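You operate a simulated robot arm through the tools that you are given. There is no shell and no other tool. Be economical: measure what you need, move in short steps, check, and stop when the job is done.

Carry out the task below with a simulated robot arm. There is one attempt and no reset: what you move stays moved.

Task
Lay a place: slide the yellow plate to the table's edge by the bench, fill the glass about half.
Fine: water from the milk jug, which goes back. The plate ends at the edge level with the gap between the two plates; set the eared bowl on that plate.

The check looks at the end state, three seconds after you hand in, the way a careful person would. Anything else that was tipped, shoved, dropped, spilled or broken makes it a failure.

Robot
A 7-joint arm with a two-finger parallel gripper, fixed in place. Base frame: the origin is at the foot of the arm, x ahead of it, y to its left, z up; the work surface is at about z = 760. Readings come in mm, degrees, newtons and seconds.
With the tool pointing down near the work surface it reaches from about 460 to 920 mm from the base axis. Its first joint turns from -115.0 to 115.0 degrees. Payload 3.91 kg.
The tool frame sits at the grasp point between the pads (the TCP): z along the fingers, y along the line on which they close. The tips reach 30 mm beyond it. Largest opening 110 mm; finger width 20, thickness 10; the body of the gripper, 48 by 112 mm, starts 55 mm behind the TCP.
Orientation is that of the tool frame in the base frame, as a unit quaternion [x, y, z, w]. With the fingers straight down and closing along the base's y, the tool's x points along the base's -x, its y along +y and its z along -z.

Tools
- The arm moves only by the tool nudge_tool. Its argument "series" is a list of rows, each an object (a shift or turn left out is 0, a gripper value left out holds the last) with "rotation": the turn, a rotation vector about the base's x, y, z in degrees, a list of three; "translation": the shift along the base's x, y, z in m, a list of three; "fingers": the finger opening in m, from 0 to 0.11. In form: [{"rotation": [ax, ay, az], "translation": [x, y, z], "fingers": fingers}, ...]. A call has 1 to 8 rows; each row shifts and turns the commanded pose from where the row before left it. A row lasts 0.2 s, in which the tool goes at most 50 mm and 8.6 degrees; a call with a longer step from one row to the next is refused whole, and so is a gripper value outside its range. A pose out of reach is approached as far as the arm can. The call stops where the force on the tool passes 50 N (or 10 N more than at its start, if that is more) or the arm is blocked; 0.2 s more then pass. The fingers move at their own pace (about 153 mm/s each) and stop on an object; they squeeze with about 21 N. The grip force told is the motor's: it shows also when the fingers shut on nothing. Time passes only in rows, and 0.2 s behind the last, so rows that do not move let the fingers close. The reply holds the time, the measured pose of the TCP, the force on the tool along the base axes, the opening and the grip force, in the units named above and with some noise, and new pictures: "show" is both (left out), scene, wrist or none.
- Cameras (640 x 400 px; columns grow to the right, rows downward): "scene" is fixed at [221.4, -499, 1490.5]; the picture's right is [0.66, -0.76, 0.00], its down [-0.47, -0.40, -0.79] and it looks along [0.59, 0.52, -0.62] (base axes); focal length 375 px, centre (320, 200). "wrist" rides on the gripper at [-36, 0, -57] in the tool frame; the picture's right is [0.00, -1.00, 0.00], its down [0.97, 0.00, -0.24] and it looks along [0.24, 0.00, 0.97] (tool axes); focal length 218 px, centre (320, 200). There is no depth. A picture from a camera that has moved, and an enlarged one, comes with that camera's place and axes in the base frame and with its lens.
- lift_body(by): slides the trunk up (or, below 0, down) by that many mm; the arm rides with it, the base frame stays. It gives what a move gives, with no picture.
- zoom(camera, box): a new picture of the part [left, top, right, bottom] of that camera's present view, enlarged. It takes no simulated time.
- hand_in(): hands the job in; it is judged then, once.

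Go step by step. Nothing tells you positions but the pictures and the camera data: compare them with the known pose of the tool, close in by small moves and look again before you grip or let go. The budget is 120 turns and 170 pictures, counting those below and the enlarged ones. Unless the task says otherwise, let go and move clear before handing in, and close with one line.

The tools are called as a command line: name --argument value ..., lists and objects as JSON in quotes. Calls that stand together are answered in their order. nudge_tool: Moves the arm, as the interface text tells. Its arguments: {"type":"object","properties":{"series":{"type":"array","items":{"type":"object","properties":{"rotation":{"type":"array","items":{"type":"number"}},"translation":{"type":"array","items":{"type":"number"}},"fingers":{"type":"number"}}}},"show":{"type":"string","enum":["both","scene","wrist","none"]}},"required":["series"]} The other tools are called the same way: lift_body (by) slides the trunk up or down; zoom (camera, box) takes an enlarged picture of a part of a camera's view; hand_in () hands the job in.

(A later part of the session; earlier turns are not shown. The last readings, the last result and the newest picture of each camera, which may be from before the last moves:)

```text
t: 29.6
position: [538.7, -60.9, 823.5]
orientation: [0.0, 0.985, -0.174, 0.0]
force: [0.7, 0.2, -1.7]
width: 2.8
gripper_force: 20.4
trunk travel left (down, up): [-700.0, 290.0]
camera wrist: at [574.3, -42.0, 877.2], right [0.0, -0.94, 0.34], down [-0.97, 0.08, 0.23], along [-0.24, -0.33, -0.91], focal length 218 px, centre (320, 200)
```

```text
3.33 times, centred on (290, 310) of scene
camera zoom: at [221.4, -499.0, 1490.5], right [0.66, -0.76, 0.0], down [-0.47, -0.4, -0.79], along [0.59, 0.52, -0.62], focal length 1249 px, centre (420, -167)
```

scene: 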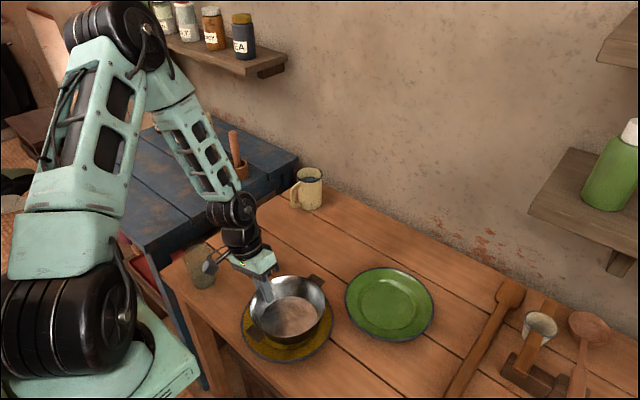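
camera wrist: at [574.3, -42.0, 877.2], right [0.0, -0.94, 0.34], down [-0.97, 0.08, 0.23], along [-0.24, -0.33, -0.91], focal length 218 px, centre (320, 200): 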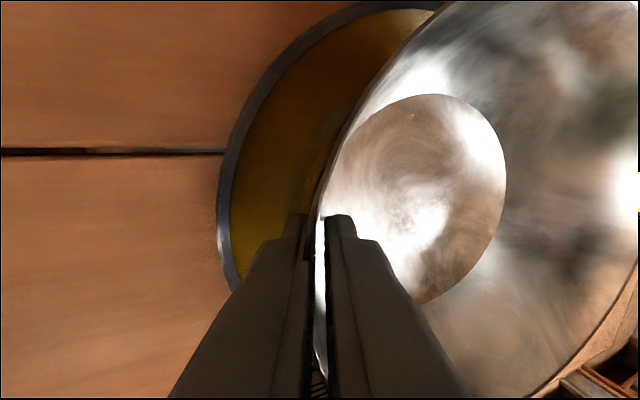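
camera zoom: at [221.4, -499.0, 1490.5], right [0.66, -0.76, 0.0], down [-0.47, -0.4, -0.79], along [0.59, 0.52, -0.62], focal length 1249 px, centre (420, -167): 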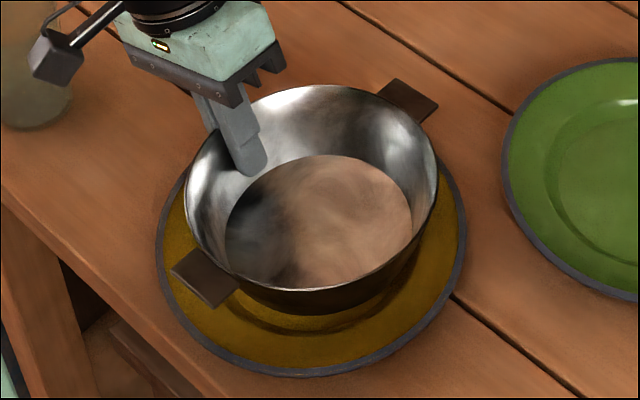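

Aligned over the plate. Lowering in small steps watching the force.

nudge_tool --series '[{"translation": [0, 0, -0.004]}, {"translation": [0, 0, -0.003]}, {}]' --show "none"

nudge_tool --series '[{"translation": [0, 0, -0.003]}, {}]' --show "none"

nudge_tool --series '[{"translation": [0, 0, -0.002]}, {}]' --show "scene"

zoom --camera "scene" --box '[220, 250, 360, 370]'

```text
t: 30.4
position: [538.5, -62.6, 815.8]
orientation: [0.0, 0.985, -0.174, 0.0]
force: [0.9, -0.3, -1.1]
width: 3.1
gripper_force: 21.9
trunk travel left (down, up): [-700.0, 290.0]
```

```text
t: 31.0
position: [539.1, -61.3, 814.1]
orientation: [0.0, 0.985, -0.174, 0.0]
force: [-0.1, 0.6, -0.8]
width: 2.9
gripper_force: 20.7
trunk travel left (down, up): [-700.0, 290.0]
```

```text
t: 31.6
position: [538.8, -60.7, 811.8]
orientation: [0.0, 0.985, -0.175, 0.0]
force: [-0.5, -0.2, -0.9]
width: 2.9
gripper_force: 20.7
trunk travel left (down, up): [-700.0, 290.0]
```

scene: 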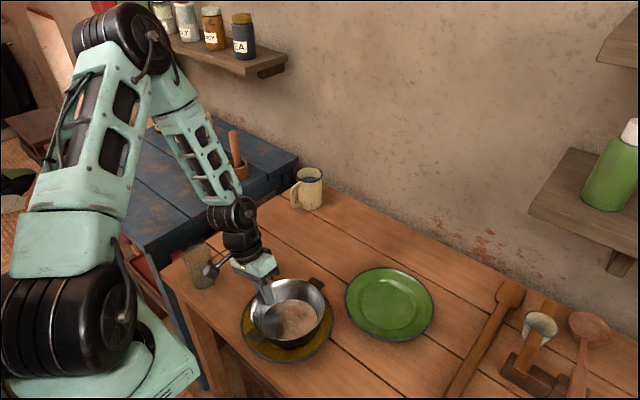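

```text
3.33 times, centred on (290, 310) of scene
camera zoom: at [221.4, -499.0, 1490.5], right [0.66, -0.76, 0.0], down [-0.47, -0.4, -0.79], along [0.59, 0.52, -0.62], focal length 1249 px, centre (420, -167)
```

zoom: 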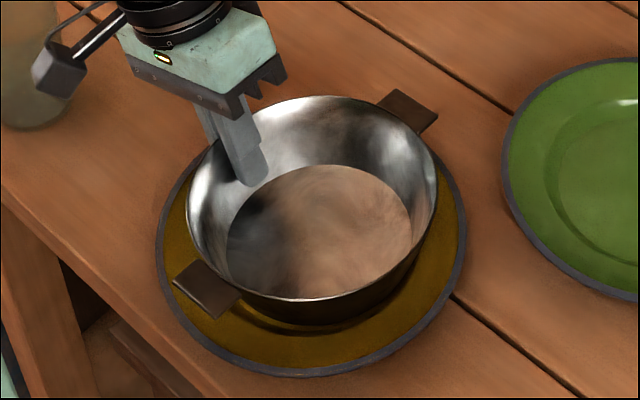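

Not yet in firm contact; continuing in 2 mm steps.

nudge_tool --series '[{"translation": [0, 0, -0.002]}, {}]' --show "none"

nudge_tool --series '[{"translation": [0, 0, -0.002]}, {}]' --show "none"

```text
t: 32.2
position: [538.8, -62.9, 809.4]
orientation: [0.001, 0.985, -0.174, 0.0]
force: [-0.4, 0.3, -0.7]
width: 2.6
gripper_force: 20.9
trunk travel left (down, up): [-700.0, 290.0]
```

```text
t: 32.8
position: [539.2, -61.2, 808.1]
orientation: [0.0, 0.985, -0.174, 0.0]
force: [0.1, 2.1, 17.7]
width: 3.1
gripper_force: 20.9
trunk travel left (down, up): [-700.0, 290.0]
```

Contact felt (18 N). Relieving 1 mm, opening slightly and withdrawing along the tool axis.

nudge_tool --series '[{"translation": [0, 0, 0.001]}, {"fingers": 0.014}, {}, {"translation": [0, 0.0068, 0.0188]}, {"translation": [0, 0.0103, 0.0282]}, {"translation": [0, 0.0137, 0.0376]}, {"translation": [0, 0.0137, 0.0376]}]'

zoom --camera "scene" --box '[220, 250, 360, 370]'

```text
t: 34.4
position: [538.8, -17.8, 931.2]
orientation: [0.0, 0.985, -0.174, 0.0]
force: [0.8, -0.7, 0.1]
width: 14.0
gripper_force: 0.2
trunk travel left (down, up): [-700.0, 290.0]
camera wrist: at [575.1, 2.5, 986.1], right [0.0, -0.94, 0.34], down [-0.97, 0.08, 0.23], along [-0.24, -0.33, -0.91], focal length 218 px, centre (320, 200)
```

scene: 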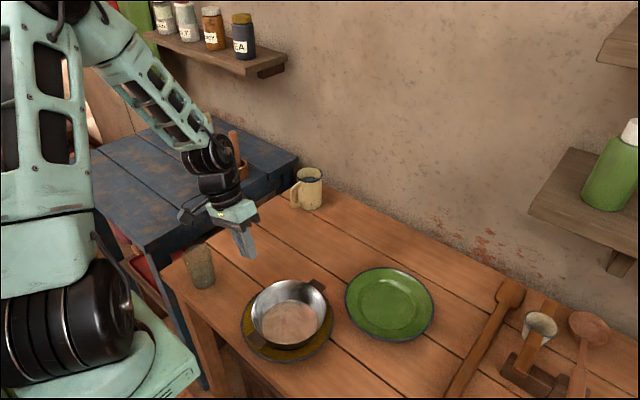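
wrist: 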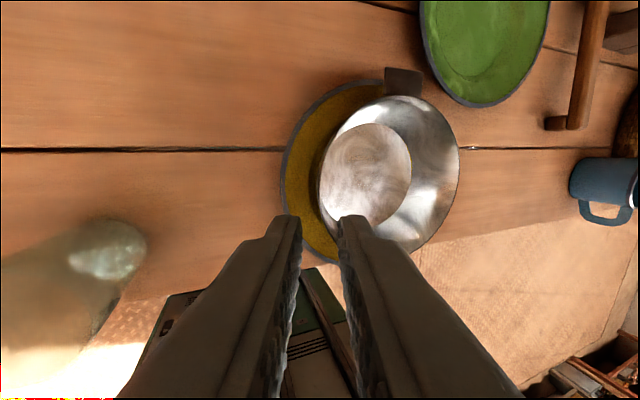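

```text
3.33 times, centred on (290, 310) of scene
camera zoom: at [221.4, -499.0, 1490.5], right [0.66, -0.76, 0.0], down [-0.47, -0.4, -0.79], along [0.59, 0.52, -0.62], focal length 1249 px, centre (420, -167)
```

zoom: 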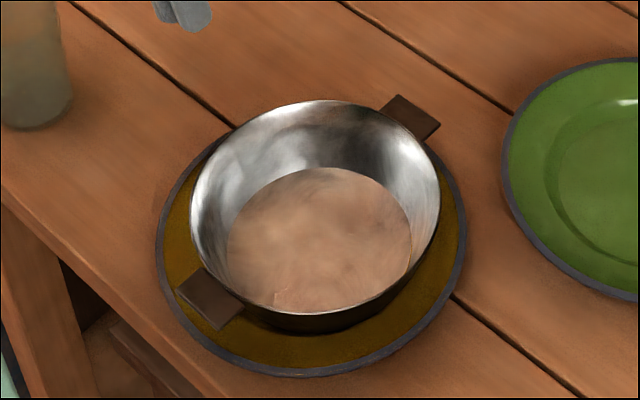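

Bowl is set well on the plate. There is also a blue mug at the far right of the table; I should check it before deciding which is the milk jug.

zoom --camera "wrist" --box '[540, 80, 640, 260]'

nudge_tool --series '[{"translation": [0.02, -0.04, 0.02], "rotation": [-6.6, 0, 0]}, {"translation": [0.02, -0.04, 0.02], "rotation": [-6.6, 0, 0]}, {"translation": [0.02, -0.04, 0.02], "rotation": [-6.8, 0, 0]}, {"translation": [0.02, -0.04, 0.02]}, {"translation": [0, -0.04, 0.02]}, {"translation": [0, -0.04, 0.02]}]'

```text
2.22 times, centred on (590, 170) of wrist
camera zoom: at [575.1, 2.5, 986.1], right [0.0, -0.94, 0.34], down [-0.97, 0.08, 0.23], along [-0.24, -0.33, -0.91], focal length 485 px, centre (-280, 267)
```

zoom: 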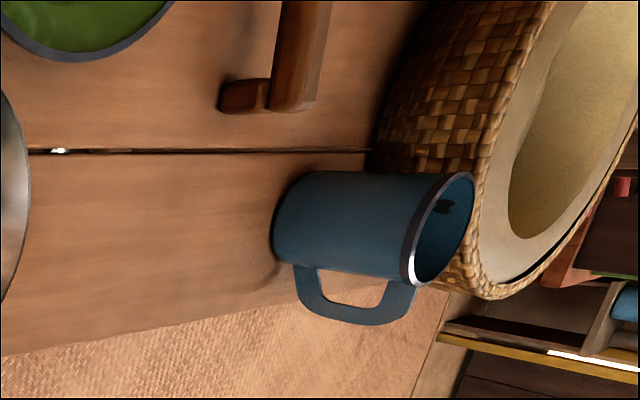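

```text
t: 35.8
position: [617.5, -255.4, 1050.9]
orientation: [0.0, 0.94, -0.342, -0.001]
force: [-0.8, -0.2, 0.9]
width: 14.1
gripper_force: 0.0
trunk travel left (down, up): [-700.0, 290.0]
camera wrist: at [652.8, -219.8, 1095.6], right [0.0, -0.77, 0.64], down [-0.97, 0.15, 0.18], along [-0.24, -0.62, -0.74], focal length 218 px, centre (320, 200)
```

scene: 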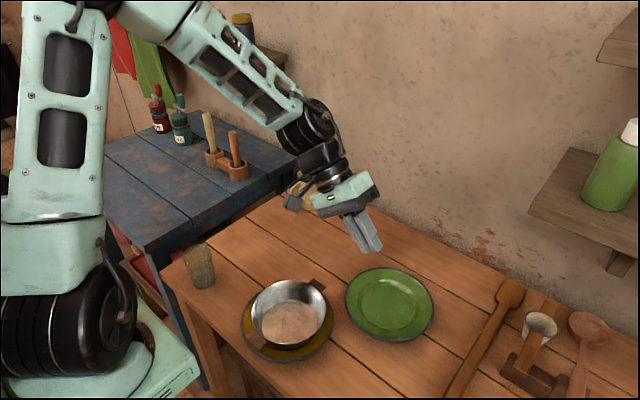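
wrist: 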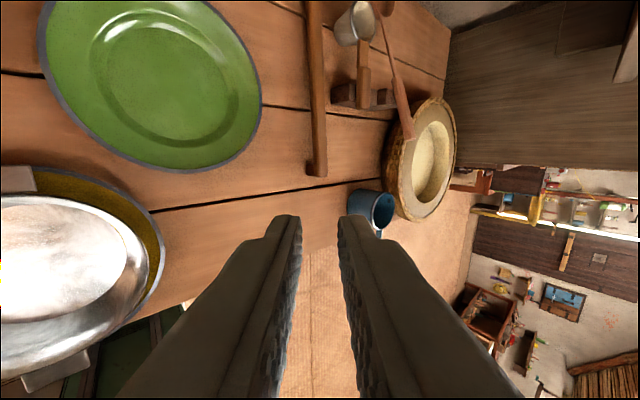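

zoom --camera "wrist" --box '[330, 80, 480, 240]'

zoom --camera "scene" --box '[280, 160, 340, 215]'

```text
2.50 times, centred on (405, 160) of wrist
camera zoom: at [652.8, -219.8, 1095.6], right [0.0, -0.77, 0.64], down [-0.97, 0.15, 0.18], along [-0.24, -0.62, -0.74], focal length 546 px, centre (108, 300)
```

zoom: 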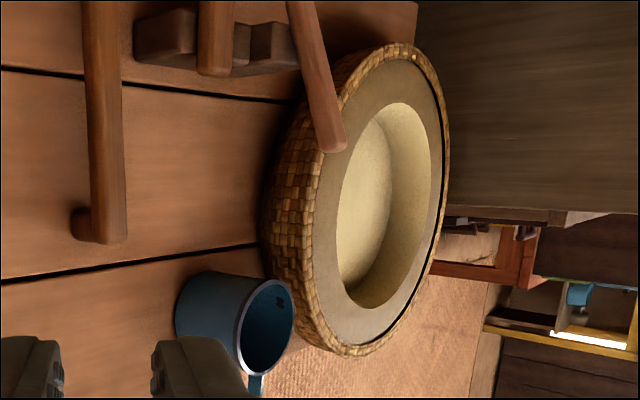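

```text
7.27 times, centred on (310, 188) of scene
camera zoom: at [221.4, -499.0, 1490.5], right [0.66, -0.76, 0.0], down [-0.47, -0.4, -0.79], along [0.59, 0.52, -0.62], focal length 2725 px, centre (393, 291)
```

zoom: 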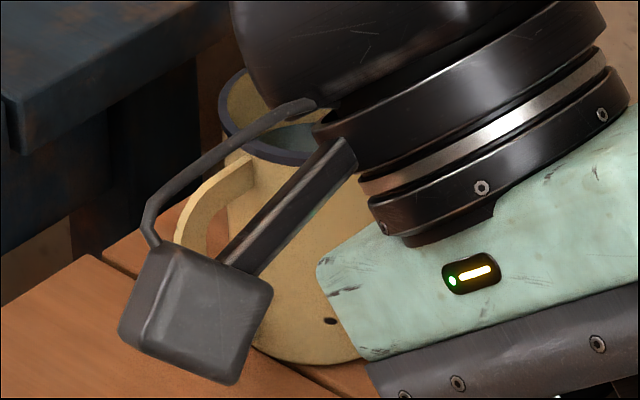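

The blue mug is empty; the cream enamel jug holds the water, so that is the milk jug. I'll return the tool upright and go look at the jug from above.

nudge_tool --series '[{"translation": [0.02, 0.042, 0], "rotation": [8, 0, 0], "fingers": 0.11}, {"translation": [0.02, 0.042, 0], "rotation": [8, 0, 0]}, {"translation": [0.02, 0.042, 0], "rotation": [8, 0, 0]}, {"translation": [0.02, 0.042, 0], "rotation": [8, 0, 0]}, {"translation": [0.02, 0.042, 0], "rotation": [8, 0, 0]}, {"translation": [0.02, 0.042, 0]}, {"translation": [0.02, 0.042, 0]}, {"translation": [0.02, 0.042, 0]}]' --show "none"

nudge_tool --series '[{"translation": [0.03, 0.04, 0]}, {"translation": [0.03, 0, 0]}]'

zoom --camera "wrist" --box '[220, 60, 420, 260]'

zoom --camera "scene" --box '[270, 150, 350, 225]'

```text
t: 37.6
position: [778.8, 78.4, 1051.1]
orientation: [0.0, 1.0, 0.0, 0.0]
force: [-0.1, -0.6, 0.2]
width: 109.7
gripper_force: 0.0
trunk travel left (down, up): [-700.0, 290.0]
```

```text
t: 38.2
position: [839.6, 119.8, 1051.9]
orientation: [0.0, 1.0, -0.001, 0.0]
force: [-0.4, 0.3, 0.2]
width: 110.2
gripper_force: 0.0
trunk travel left (down, up): [-700.0, 290.0]
camera wrist: at [874.7, 119.7, 1109.6], right [0.0, -1.0, 0.0], down [-0.97, 0.0, 0.24], along [-0.24, 0.0, -0.97], focal length 218 px, centre (320, 200)
```

scene: 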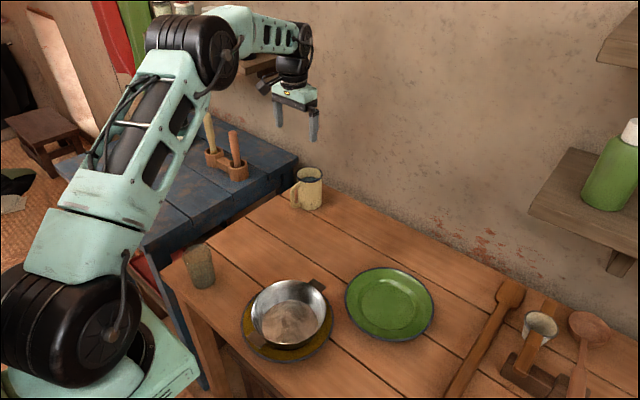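
wrist: 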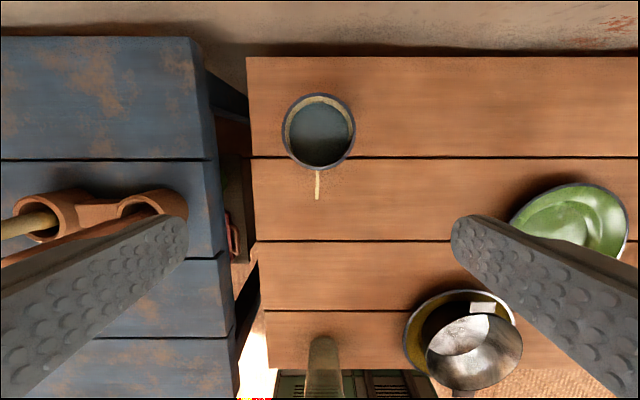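

```text
2.00 times, centred on (320, 160) of wrist
camera zoom: at [874.7, 119.7, 1109.6], right [0.0, -1.0, 0.0], down [-0.97, 0.0, 0.24], along [-0.24, 0.0, -0.97], focal length 436 px, centre (320, 280)
```

zoom: 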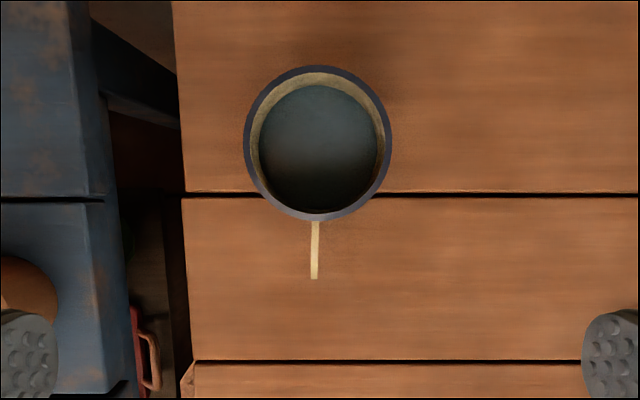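

```text
5.33 times, centred on (310, 188) of scene
camera zoom: at [221.4, -499.0, 1490.5], right [0.66, -0.76, 0.0], down [-0.47, -0.4, -0.79], along [0.59, 0.52, -0.62], focal length 1998 px, centre (373, 267)
```

zoom: 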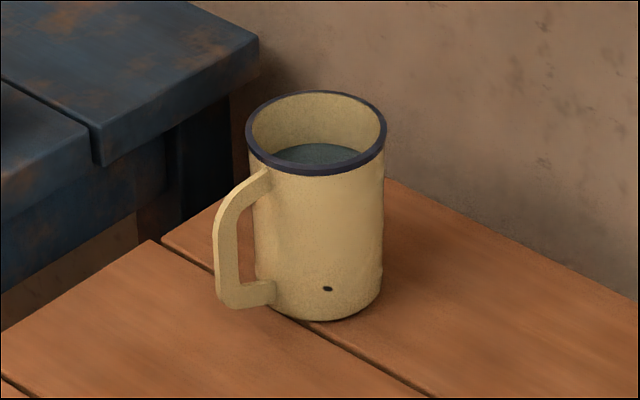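

Handle points exactly to -x, jug centre ≈(889,121), Ø≈78, rim z≈867. I'll come straight down with fingers either side (along y), stopping to check.

nudge_tool --series '[{"translation": [0.049, 0.001, 0]}, {"translation": [0, 0, -0.048]}, {"translation": [0, 0, -0.048]}, {"translation": [0, 0, -0.04]}]'

zoom --camera "scene" --box '[270, 120, 370, 225]'

```text
t: 39.2
position: [887.8, 119.7, 915.7]
orientation: [0.0, 1.0, -0.001, 0.0]
force: [0.4, 0.2, 1.0]
width: 109.9
gripper_force: 0.1
trunk travel left (down, up): [-700.0, 290.0]
camera wrist: at [923.1, 118.9, 972.3], right [0.0, -1.0, 0.0], down [-0.97, 0.0, 0.24], along [-0.24, 0.0, -0.97], focal length 218 px, centre (320, 200)
```

scene: 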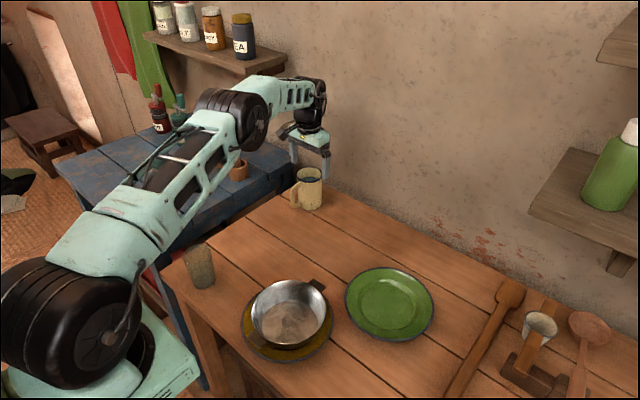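
wrist: 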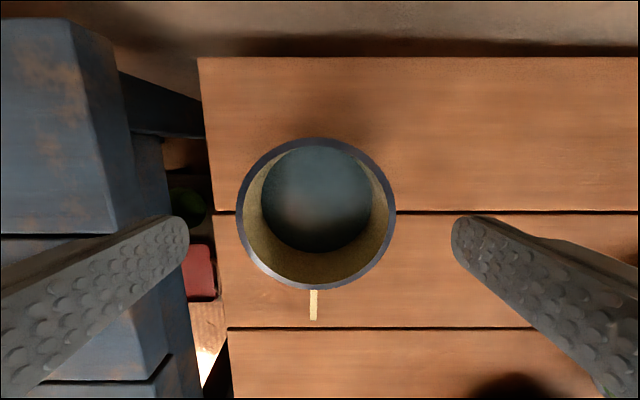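

```text
3.81 times, centred on (320, 172) of scene
camera zoom: at [221.4, -499.0, 1490.5], right [0.66, -0.76, 0.0], down [-0.47, -0.4, -0.79], along [0.59, 0.52, -0.62], focal length 1428 px, centre (320, 305)
```

zoom: 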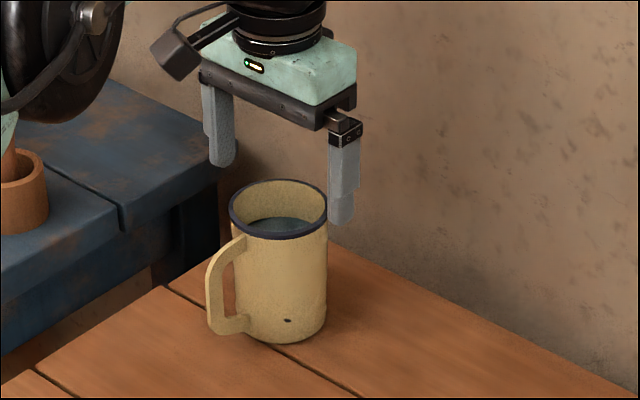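

Centred (jug axis 891,121; rim z≈870). Descending to TCP z≈825.

nudge_tool --series '[{"translation": [0.003, 0.0015, -0.03]}, {"translation": [0, 0, -0.03]}, {"translation": [0, 0, -0.02]}, {"translation": [0, 0, -0.011]}]'

zoom --camera "scene" --box '[270, 120, 370, 225]'

```text
t: 40.2
position: [890.6, 121.2, 824.5]
orientation: [0.0, 1.0, 0.0, 0.0]
force: [0.1, 0.2, 0.6]
width: 109.9
gripper_force: 0.0
trunk travel left (down, up): [-700.0, 290.0]
camera wrist: at [926.5, 121.3, 882.4], right [0.0, -1.0, 0.0], down [-0.97, 0.0, 0.24], along [-0.24, 0.0, -0.97], focal length 218 px, centre (320, 200)
```

scene: 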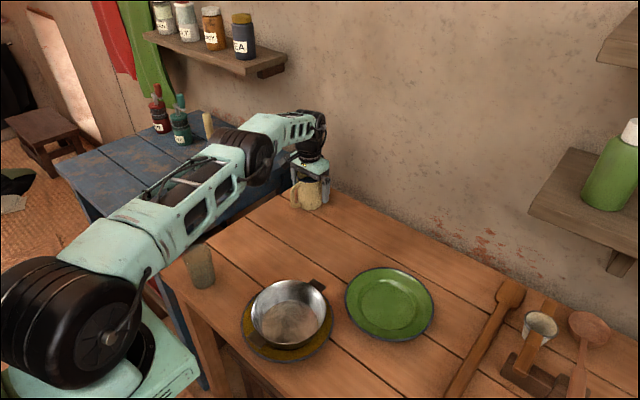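
wrist: 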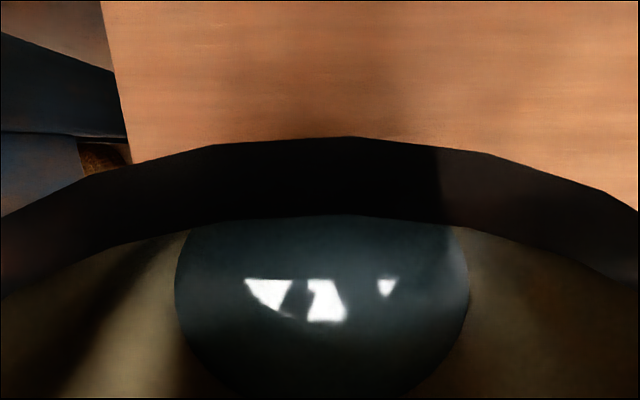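

```text
3.81 times, centred on (320, 172) of scene
camera zoom: at [221.4, -499.0, 1490.5], right [0.66, -0.76, 0.0], down [-0.47, -0.4, -0.79], along [0.59, 0.52, -0.62], focal length 1428 px, centre (320, 305)
```

zoom: 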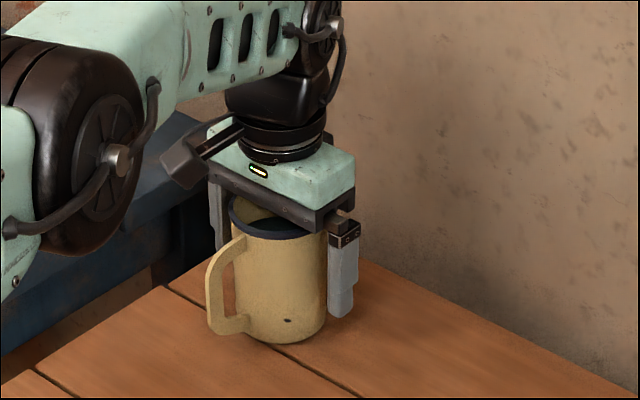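

Fingers straddle the jug. Closing gradually.

nudge_tool --series '[{"fingers": 0.095}, {"fingers": 0.085}, {"fingers": 0.08}, {"fingers": 0.076}, {"fingers": 0.06}, {"fingers": 0.05}, {}]' --show "scene"

zoom --camera "scene" --box '[270, 120, 370, 225]'

```text
t: 41.8
position: [890.4, 121.2, 825.3]
orientation: [0.0, 1.0, 0.0, 0.0]
force: [0.5, -1.5, -0.4]
width: 72.9
gripper_force: 21.0
trunk travel left (down, up): [-700.0, 290.0]
```

scene: 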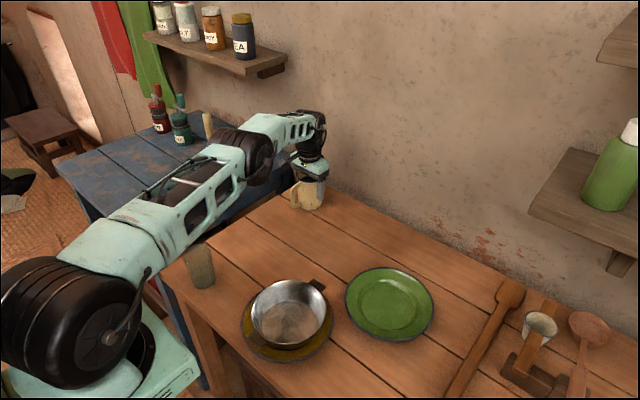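

```text
3.81 times, centred on (320, 172) of scene
camera zoom: at [221.4, -499.0, 1490.5], right [0.66, -0.76, 0.0], down [-0.47, -0.4, -0.79], along [0.59, 0.52, -0.62], focal length 1428 px, centre (320, 305)
```

zoom: 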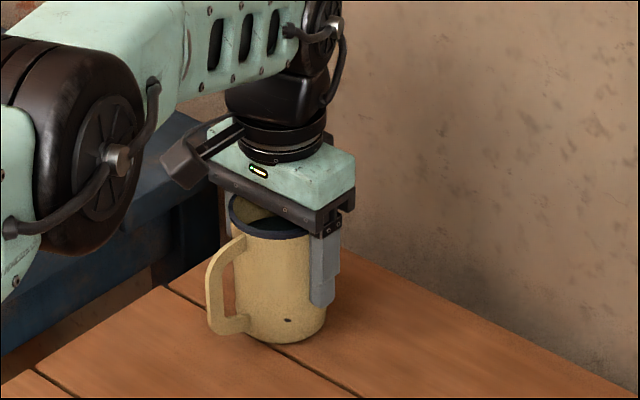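

Gripped at 73 mm with 21 N. Lifting gently.

nudge_tool --series '[{"translation": [0, 0, 0.004]}, {"translation": [0, 0, 0.008]}, {"translation": [0, 0, 0.012]}, {"translation": [0, 0, 0.016]}, {"translation": [0, 0, 0.016]}, {"translation": [0, 0, 0.012]}, {"translation": [0, 0, 0.006]}, {}]'

zoom --camera "scene" --box '[270, 120, 370, 225]'

```text
t: 43.6
position: [889.8, 121.0, 898.3]
orientation: [-0.001, 1.0, 0.0, 0.001]
force: [0.1, -0.1, -3.2]
width: 73.1
gripper_force: 21.0
trunk travel left (down, up): [-700.0, 290.0]
camera wrist: at [926.2, 121.5, 955.9], right [0.0, -1.0, 0.0], down [-0.97, 0.0, 0.24], along [-0.24, 0.0, -0.97], focal length 218 px, centre (320, 200)
```

scene: 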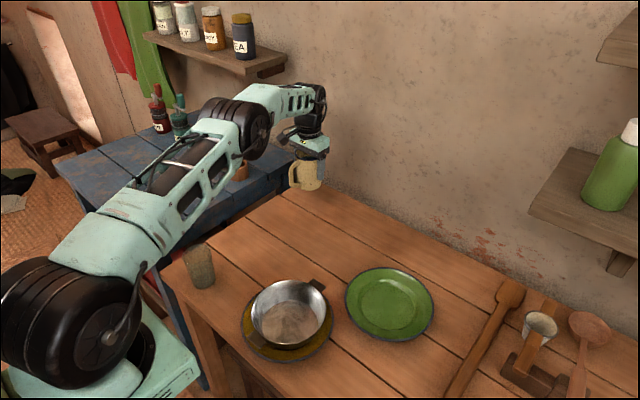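
wrist: 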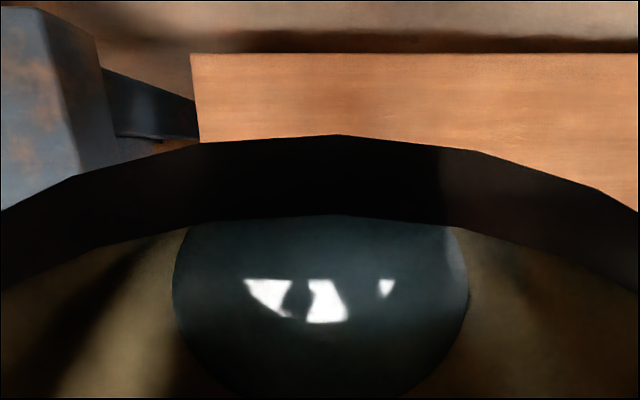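

```text
3.81 times, centred on (320, 172) of scene
camera zoom: at [221.4, -499.0, 1490.5], right [0.66, -0.76, 0.0], down [-0.47, -0.4, -0.79], along [0.59, 0.52, -0.62], focal length 1428 px, centre (320, 305)
```

zoom: 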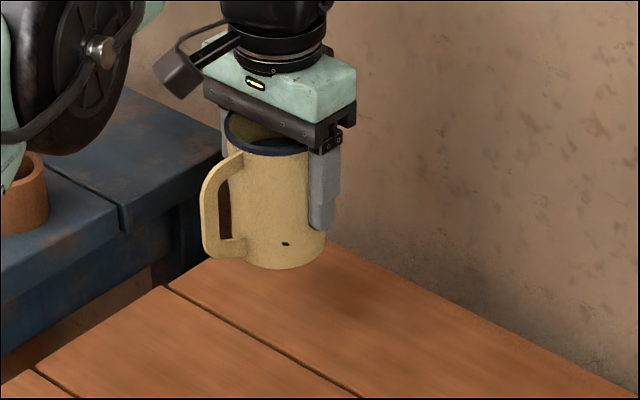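

Jug is secure (~330 g). Carrying it slowly toward the glass, raising and turning it so the lip opposite the handle will face the glass (+y).

nudge_tool --series '[{"translation": [-0.008, -0.002, 0.01]}, {"translation": [-0.016, -0.005, 0.013]}, {"translation": [-0.024, -0.006, 0.013], "rotation": [0, 0, 4]}, {"translation": [-0.028, -0.007, 0.013], "rotation": [0, 0, 5]}, {"translation": [-0.03, -0.007, 0.013], "rotation": [0, 0, 6]}, {"translation": [-0.03, -0.007, 0], "rotation": [0, 0, 6]}, {"translation": [-0.03, -0.007, 0], "rotation": [0, 0, 6]}, {"translation": [-0.03, -0.007, 0], "rotation": [0, 0, 6]}]' --show "none"

nudge_tool --series '[{"translation": [-0.03, -0.007, 0], "rotation": [0, 0, 7]}, {"translation": [-0.03, -0.007, 0], "rotation": [0, 0, 7]}, {"translation": [-0.03, -0.007, 0], "rotation": [0, 0, 7]}, {"translation": [-0.03, -0.007, 0], "rotation": [0, 0, 7]}, {"translation": [-0.03, -0.007, 0], "rotation": [0, 0, 7]}, {"translation": [-0.026, -0.007, 0], "rotation": [0, 0, 7]}, {"translation": [-0.02, -0.005, 0], "rotation": [0, 0, 6]}, {"translation": [-0.01, -0.002, 0], "rotation": [0, 0, 5]}]'

zoom --camera "scene" --box '[130, 150, 330, 330]'

```text
t: 45.4
position: [693.2, 71.3, 958.9]
orientation: [-0.285, 0.959, -0.001, 0.0]
force: [0.3, 1.0, -4.6]
width: 72.5
gripper_force: 21.0
trunk travel left (down, up): [-700.0, 290.0]
```

```text
t: 47.2
position: [489.1, 24.7, 960.3]
orientation: [-0.682, 0.731, 0.0, 0.0]
force: [-0.1, 0.5, -3.8]
width: 73.0
gripper_force: 21.0
trunk travel left (down, up): [-700.0, 290.0]
camera wrist: at [490.9, 60.9, 1017.8], right [1.0, -0.07, 0.0], down [-0.07, -0.97, 0.24], along [-0.02, -0.24, -0.97], focal length 218 px, centre (320, 200)
```

scene: 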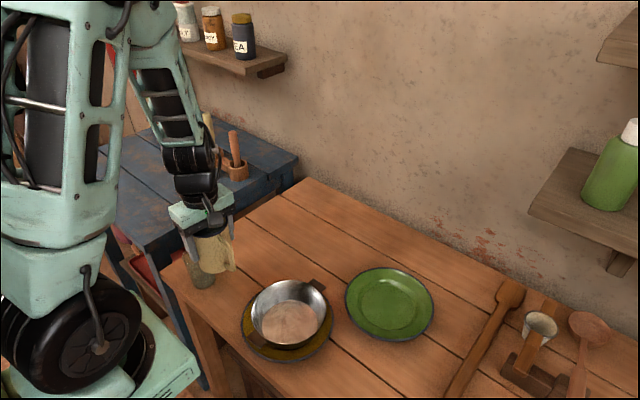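
wrist: 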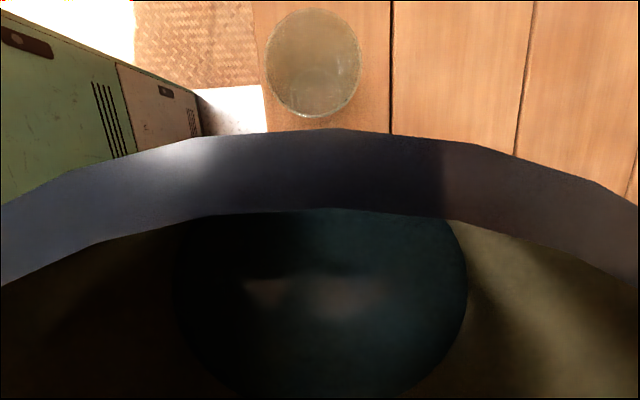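

```text
2.22 times, centred on (230, 240) of scene
camera zoom: at [221.4, -499.0, 1490.5], right [0.66, -0.76, 0.0], down [-0.47, -0.4, -0.79], along [0.59, 0.52, -0.62], focal length 833 px, centre (520, 111)
```

zoom: 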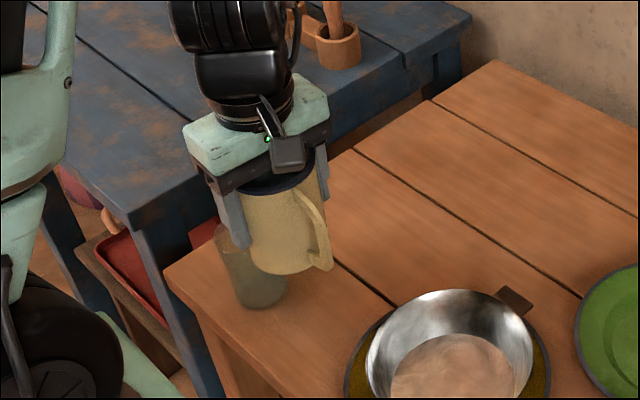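

Glass axis ≈(489.5,116), rim z≈860. I'll tilt to about 30° up here (before water reaches the lip), then look.

nudge_tool --series '[{"translation": [-0.001, 0.0, 0], "rotation": [-3, 0.2, 0]}, {"translation": [-0.001, 0.002, 0], "rotation": [-5, 0.35, 0]}, {"translation": [-0.001, 0.004, 0], "rotation": [-5, 0.35, 0]}, {"translation": [0, 0.005, 0], "rotation": [-5, 0.35, 0]}, {"translation": [0, 0.005, 0], "rotation": [-5, 0.35, 0]}, {"translation": [0, 0.003, 0], "rotation": [-4, 0.3, 0]}, {"rotation": [-3, 0.2, 0]}, {}]'

zoom --camera "scene" --box '[130, 150, 330, 330]'

```text
t: 49.0
position: [485.8, 44.6, 960.5]
orientation: [-0.659, 0.706, -0.177, -0.19]
force: [-0.8, 0.3, -4.3]
width: 72.7
gripper_force: 21.1
trunk travel left (down, up): [-700.0, 290.0]
camera wrist: at [489.5, 103.0, 991.9], right [1.0, -0.07, 0.0], down [-0.05, -0.72, 0.7], along [-0.05, -0.69, -0.72], focal length 218 px, centre (320, 200)
```

scene: 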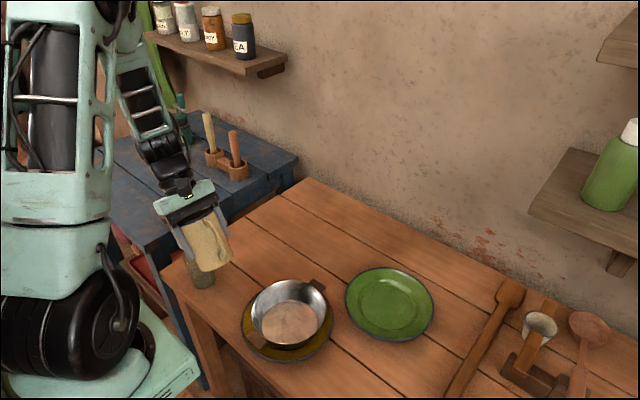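
wrist: 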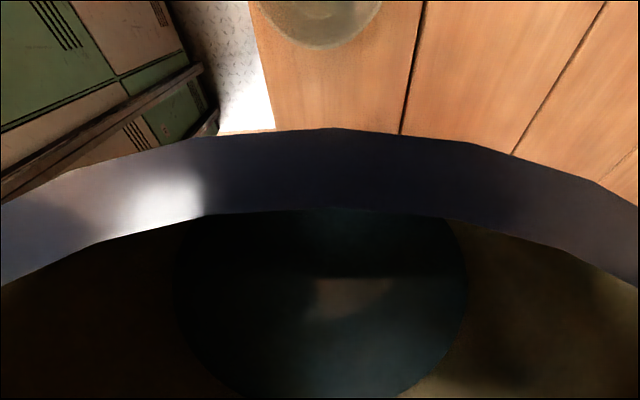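

```text
2.22 times, centred on (230, 240) of scene
camera zoom: at [221.4, -499.0, 1490.5], right [0.66, -0.76, 0.0], down [-0.47, -0.4, -0.79], along [0.59, 0.52, -0.62], focal length 833 px, centre (520, 111)
```

zoom: 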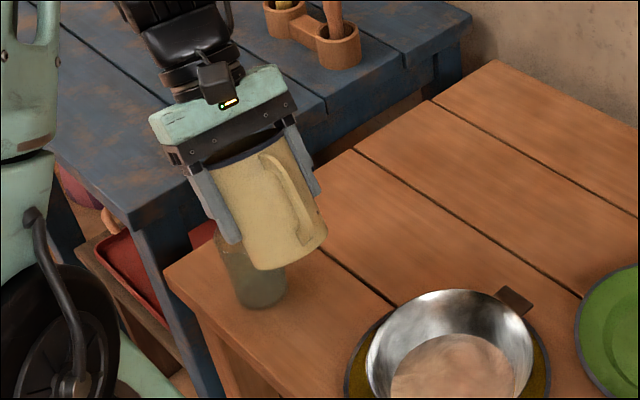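

Everything lines up: glass near rim at y≈83, x≈489. Lowering to pour height (TCP z≈900).

nudge_tool --series '[{"translation": [0, 0, -0.012]}, {"translation": [0, 0, -0.02]}, {"translation": [0, 0, -0.016]}, {"translation": [0, 0, -0.008]}, {}]'

zoom --camera "scene" --box '[150, 180, 270, 300]'

```text
t: 50.2
position: [485.3, 42.8, 902.8]
orientation: [-0.658, 0.707, -0.176, -0.19]
force: [-0.5, 0.2, -3.4]
width: 73.0
gripper_force: 21.1
trunk travel left (down, up): [-700.0, 290.0]
camera wrist: at [489.2, 102.9, 935.8], right [1.0, -0.07, 0.0], down [-0.05, -0.72, 0.69], along [-0.05, -0.69, -0.72], focal length 218 px, centre (320, 200)
```

scene: 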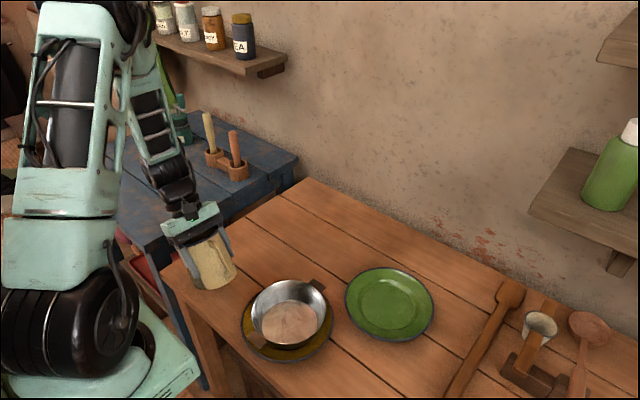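
wrist: 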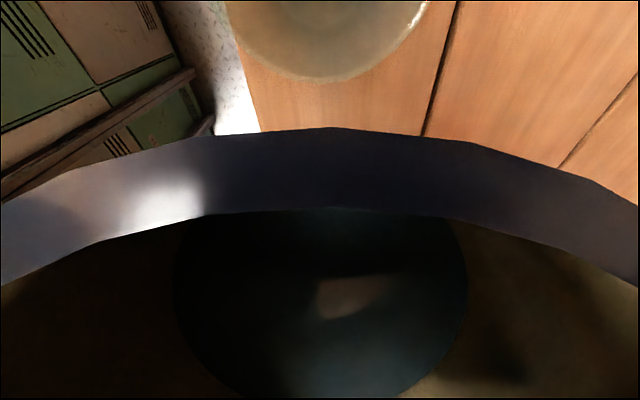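

```text
3.33 times, centred on (210, 240) of scene
camera zoom: at [221.4, -499.0, 1490.5], right [0.66, -0.76, 0.0], down [-0.47, -0.4, -0.79], along [0.59, 0.52, -0.62], focal length 1249 px, centre (687, 67)
```

zoom: 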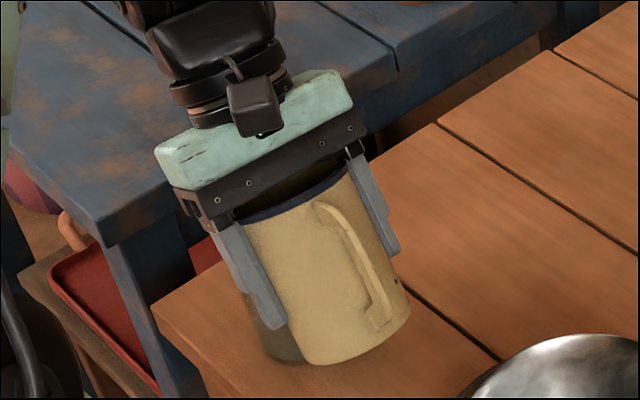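

Glass near rim confirmed at y≈83. Tilting on to ~42° and watching.

nudge_tool --series '[{"rotation": [-4, 0.28, 0]}, {"rotation": [-4, 0.28, 0]}, {"rotation": [-3, 0.2, 0]}, {}, {}]' --show "wrist"

```text
t: 51.4
position: [486.1, 42.6, 903.8]
orientation: [-0.638, 0.685, -0.239, -0.257]
force: [0.2, 1.0, -3.9]
width: 72.8
gripper_force: 21.3
trunk travel left (down, up): [-700.0, 290.0]
camera wrist: at [489.6, 107.8, 923.7], right [1.0, -0.07, 0.0], down [-0.04, -0.57, 0.82], along [-0.06, -0.82, -0.57], focal length 218 px, centre (320, 200)
```

wrist: 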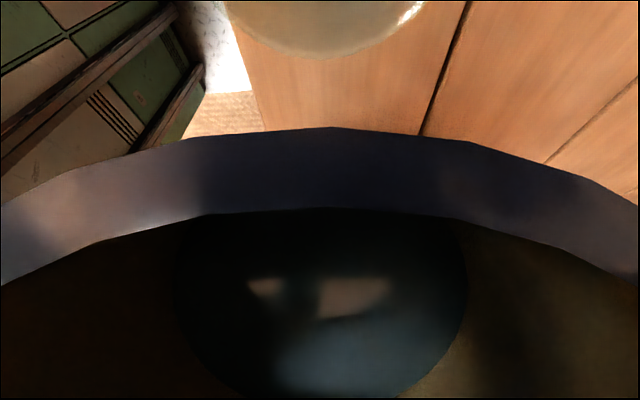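

No flow yet. Tilting to ~48°.

nudge_tool --series '[{"rotation": [-4, 0.28, 0]}, {"rotation": [-3, 0.2, 0]}, {}]' --show "wrist"

```text
t: 52.2
position: [485.1, 43.9, 904.1]
orientation: [-0.623, 0.667, -0.278, -0.299]
force: [0.2, -0.2, -3.1]
width: 72.5
gripper_force: 20.9
trunk travel left (down, up): [-700.0, 290.0]
camera wrist: at [489.8, 109.7, 915.6], right [1.0, -0.07, 0.0], down [-0.03, -0.47, 0.88], along [-0.06, -0.88, -0.47], focal length 218 px, centre (320, 200)
```

wrist: 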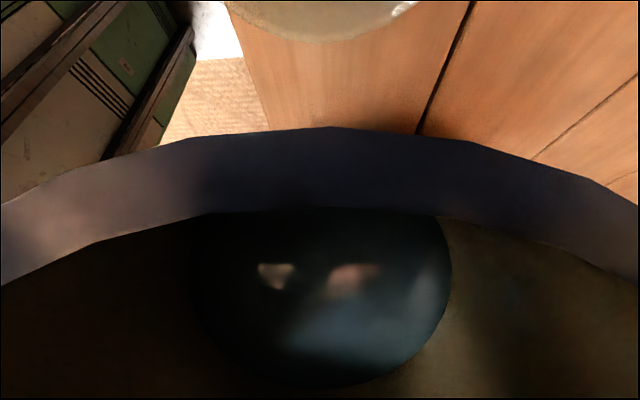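

The water disc has shrunk a little – pouring has started. Waiting to see where it settles.

nudge_tool --series '[{}, {}, {}]'

zoom --camera "scene" --box '[150, 180, 270, 300]'

```text
t: 53.0
position: [486.2, 44.0, 903.3]
orientation: [-0.624, 0.667, -0.278, -0.297]
force: [0.1, -0.6, -4.0]
width: 72.4
gripper_force: 20.9
trunk travel left (down, up): [-700.0, 290.0]
camera wrist: at [489.9, 109.8, 915.7], right [1.0, -0.07, 0.0], down [-0.03, -0.47, 0.88], along [-0.06, -0.88, -0.47], focal length 218 px, centre (320, 200)
```

scene: 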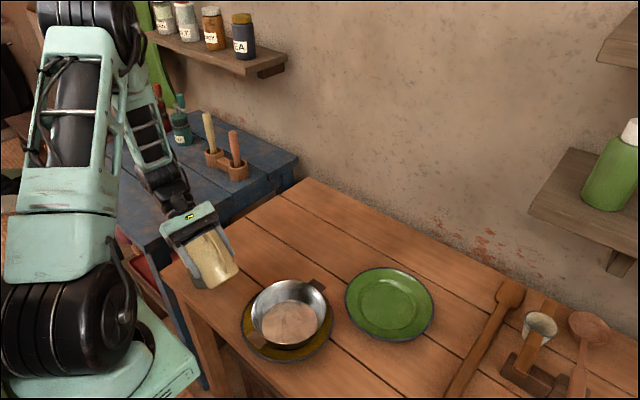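
wrist: 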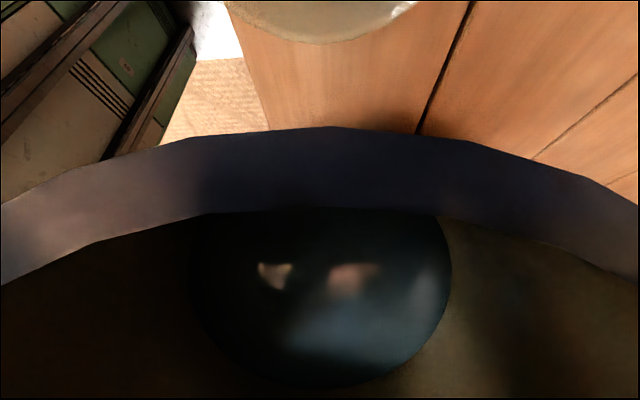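

```text
3.33 times, centred on (210, 240) of scene
camera zoom: at [221.4, -499.0, 1490.5], right [0.66, -0.76, 0.0], down [-0.47, -0.4, -0.79], along [0.59, 0.52, -0.62], focal length 1249 px, centre (687, 67)
```

zoom: 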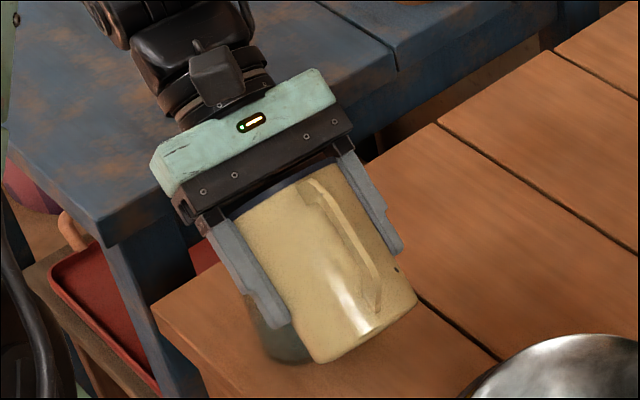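

Settled: ~25 ml poured, cleanly (teal at the glass bottom). Tilting to ~54°.

nudge_tool --series '[{"rotation": [-2, 0.14, 0]}, {}, {"rotation": [-2, 0.14, 0]}, {}, {"rotation": [-2, 0.14, 0]}, {}, {}]'

zoom --camera "scene" --box '[170, 210, 250, 300]'

```text
t: 54.6
position: [485.0, 43.6, 904.0]
orientation: [-0.607, 0.651, -0.31, -0.332]
force: [0.6, 0.2, -3.7]
width: 72.7
gripper_force: 21.1
trunk travel left (down, up): [-700.0, 290.0]
camera wrist: at [489.8, 110.7, 908.8], right [1.0, -0.07, 0.0], down [-0.03, -0.37, 0.93], along [-0.06, -0.93, -0.37], focal length 218 px, centre (320, 200)
```

scene: 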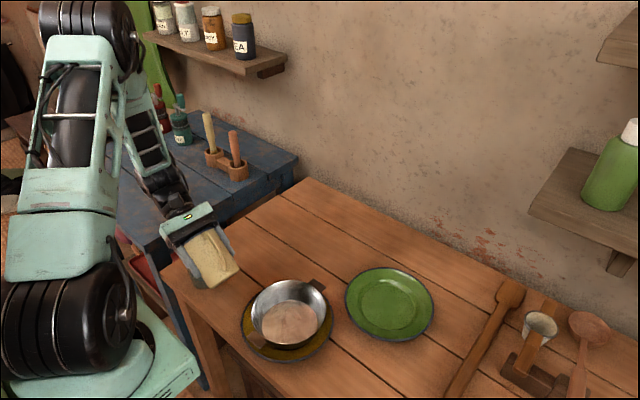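
wrist: 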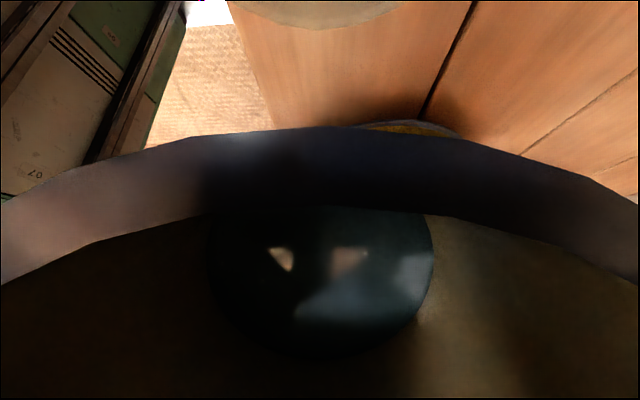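

```text
4.44 times, centred on (210, 255) of scene
camera zoom: at [221.4, -499.0, 1490.5], right [0.66, -0.76, 0.0], down [-0.47, -0.4, -0.79], along [0.59, 0.52, -0.62], focal length 1665 px, centre (809, -44)
```

zoom: 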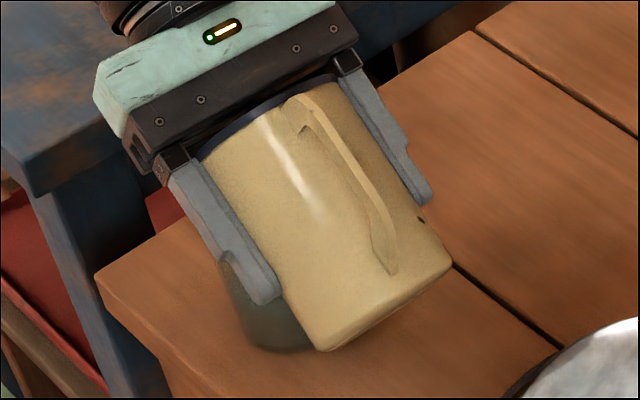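

About 55 ml so far. Two more degrees, then I'll tilt back and lift to inspect the glass.

nudge_tool --series '[{"rotation": [-2, 0.14, 0]}, {}, {}, {}]' --show "wrist"

nudge_tool --series '[{"rotation": [4, -0.28, 0]}, {"rotation": [6, -0.42, 0], "translation": [0, 0, 0.005]}, {"rotation": [7, -0.49, 0], "translation": [0, -0.002, 0.015]}, {"rotation": [7, -0.49, 0], "translation": [0.0, -0.004, 0.02]}, {"translation": [0, -0.01, 0.025]}, {"translation": [0, -0.02, 0.02]}, {"translation": [0, -0.02, 0.01]}, {"translation": [0, -0.01, 0]}]'

zoom --camera "scene" --box '[160, 210, 250, 300]'

```text
t: 55.6
position: [484.8, 43.6, 901.7]
orientation: [-0.602, 0.645, -0.321, -0.344]
force: [0.1, 0.0, -2.0]
width: 72.4
gripper_force: 20.5
trunk travel left (down, up): [-700.0, 290.0]
camera wrist: at [489.8, 110.8, 906.5], right [1.0, -0.07, 0.0], down [-0.02, -0.34, 0.94], along [-0.07, -0.94, -0.34], focal length 218 px, centre (320, 200)
```

wrist: 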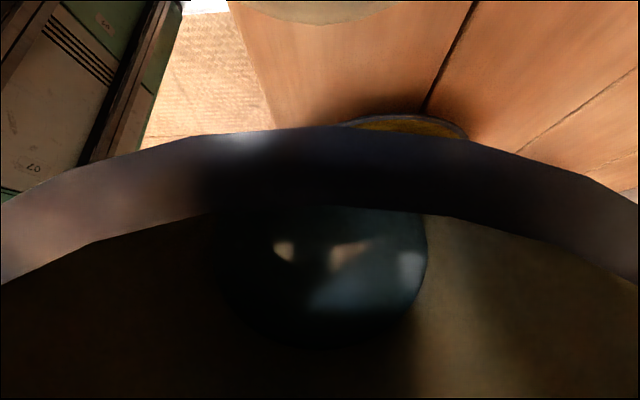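

```text
t: 57.4
position: [485.7, -22.8, 998.2]
orientation: [-0.655, 0.703, -0.188, -0.202]
force: [0.6, 0.6, -3.3]
width: 72.7
gripper_force: 21.2
trunk travel left (down, up): [-700.0, 290.0]
camera wrist: at [489.4, 38.3, 1029.0], right [1.0, -0.07, 0.0], down [-0.05, -0.69, 0.72], along [-0.05, -0.72, -0.7], focal length 218 px, centre (320, 200)
```

scene: 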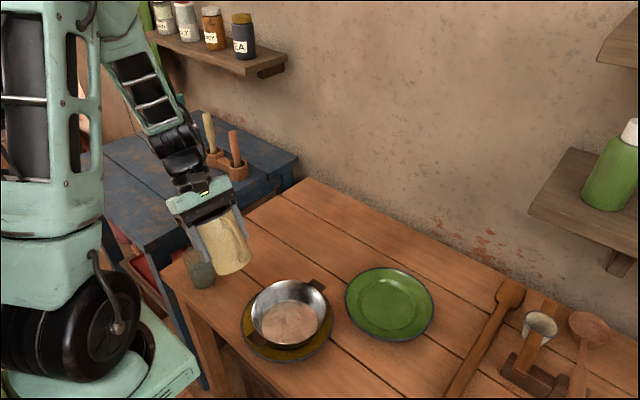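
wrist: 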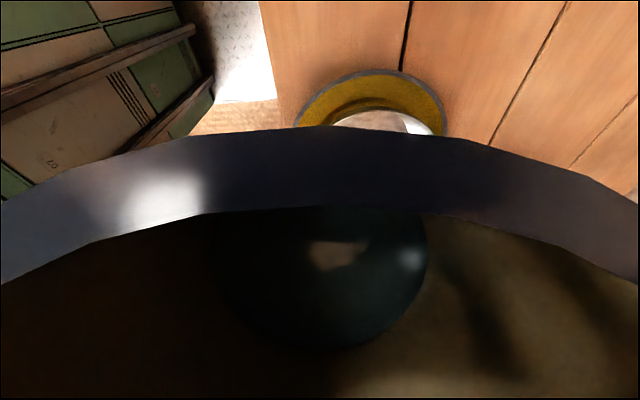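

```text
4.44 times, centred on (205, 255) of scene
camera zoom: at [221.4, -499.0, 1490.5], right [0.66, -0.76, 0.0], down [-0.47, -0.4, -0.79], along [0.59, 0.52, -0.62], focal length 1665 px, centre (831, -44)
```

zoom: 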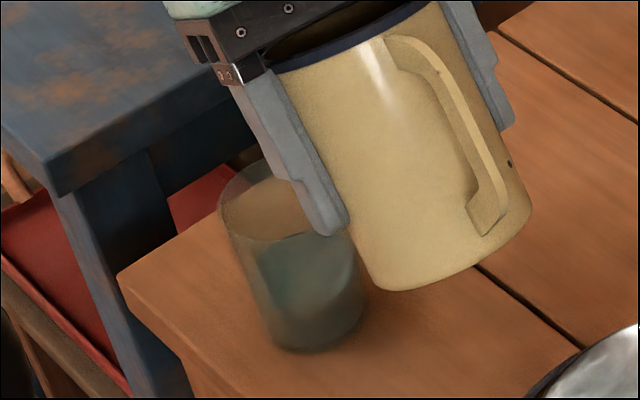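

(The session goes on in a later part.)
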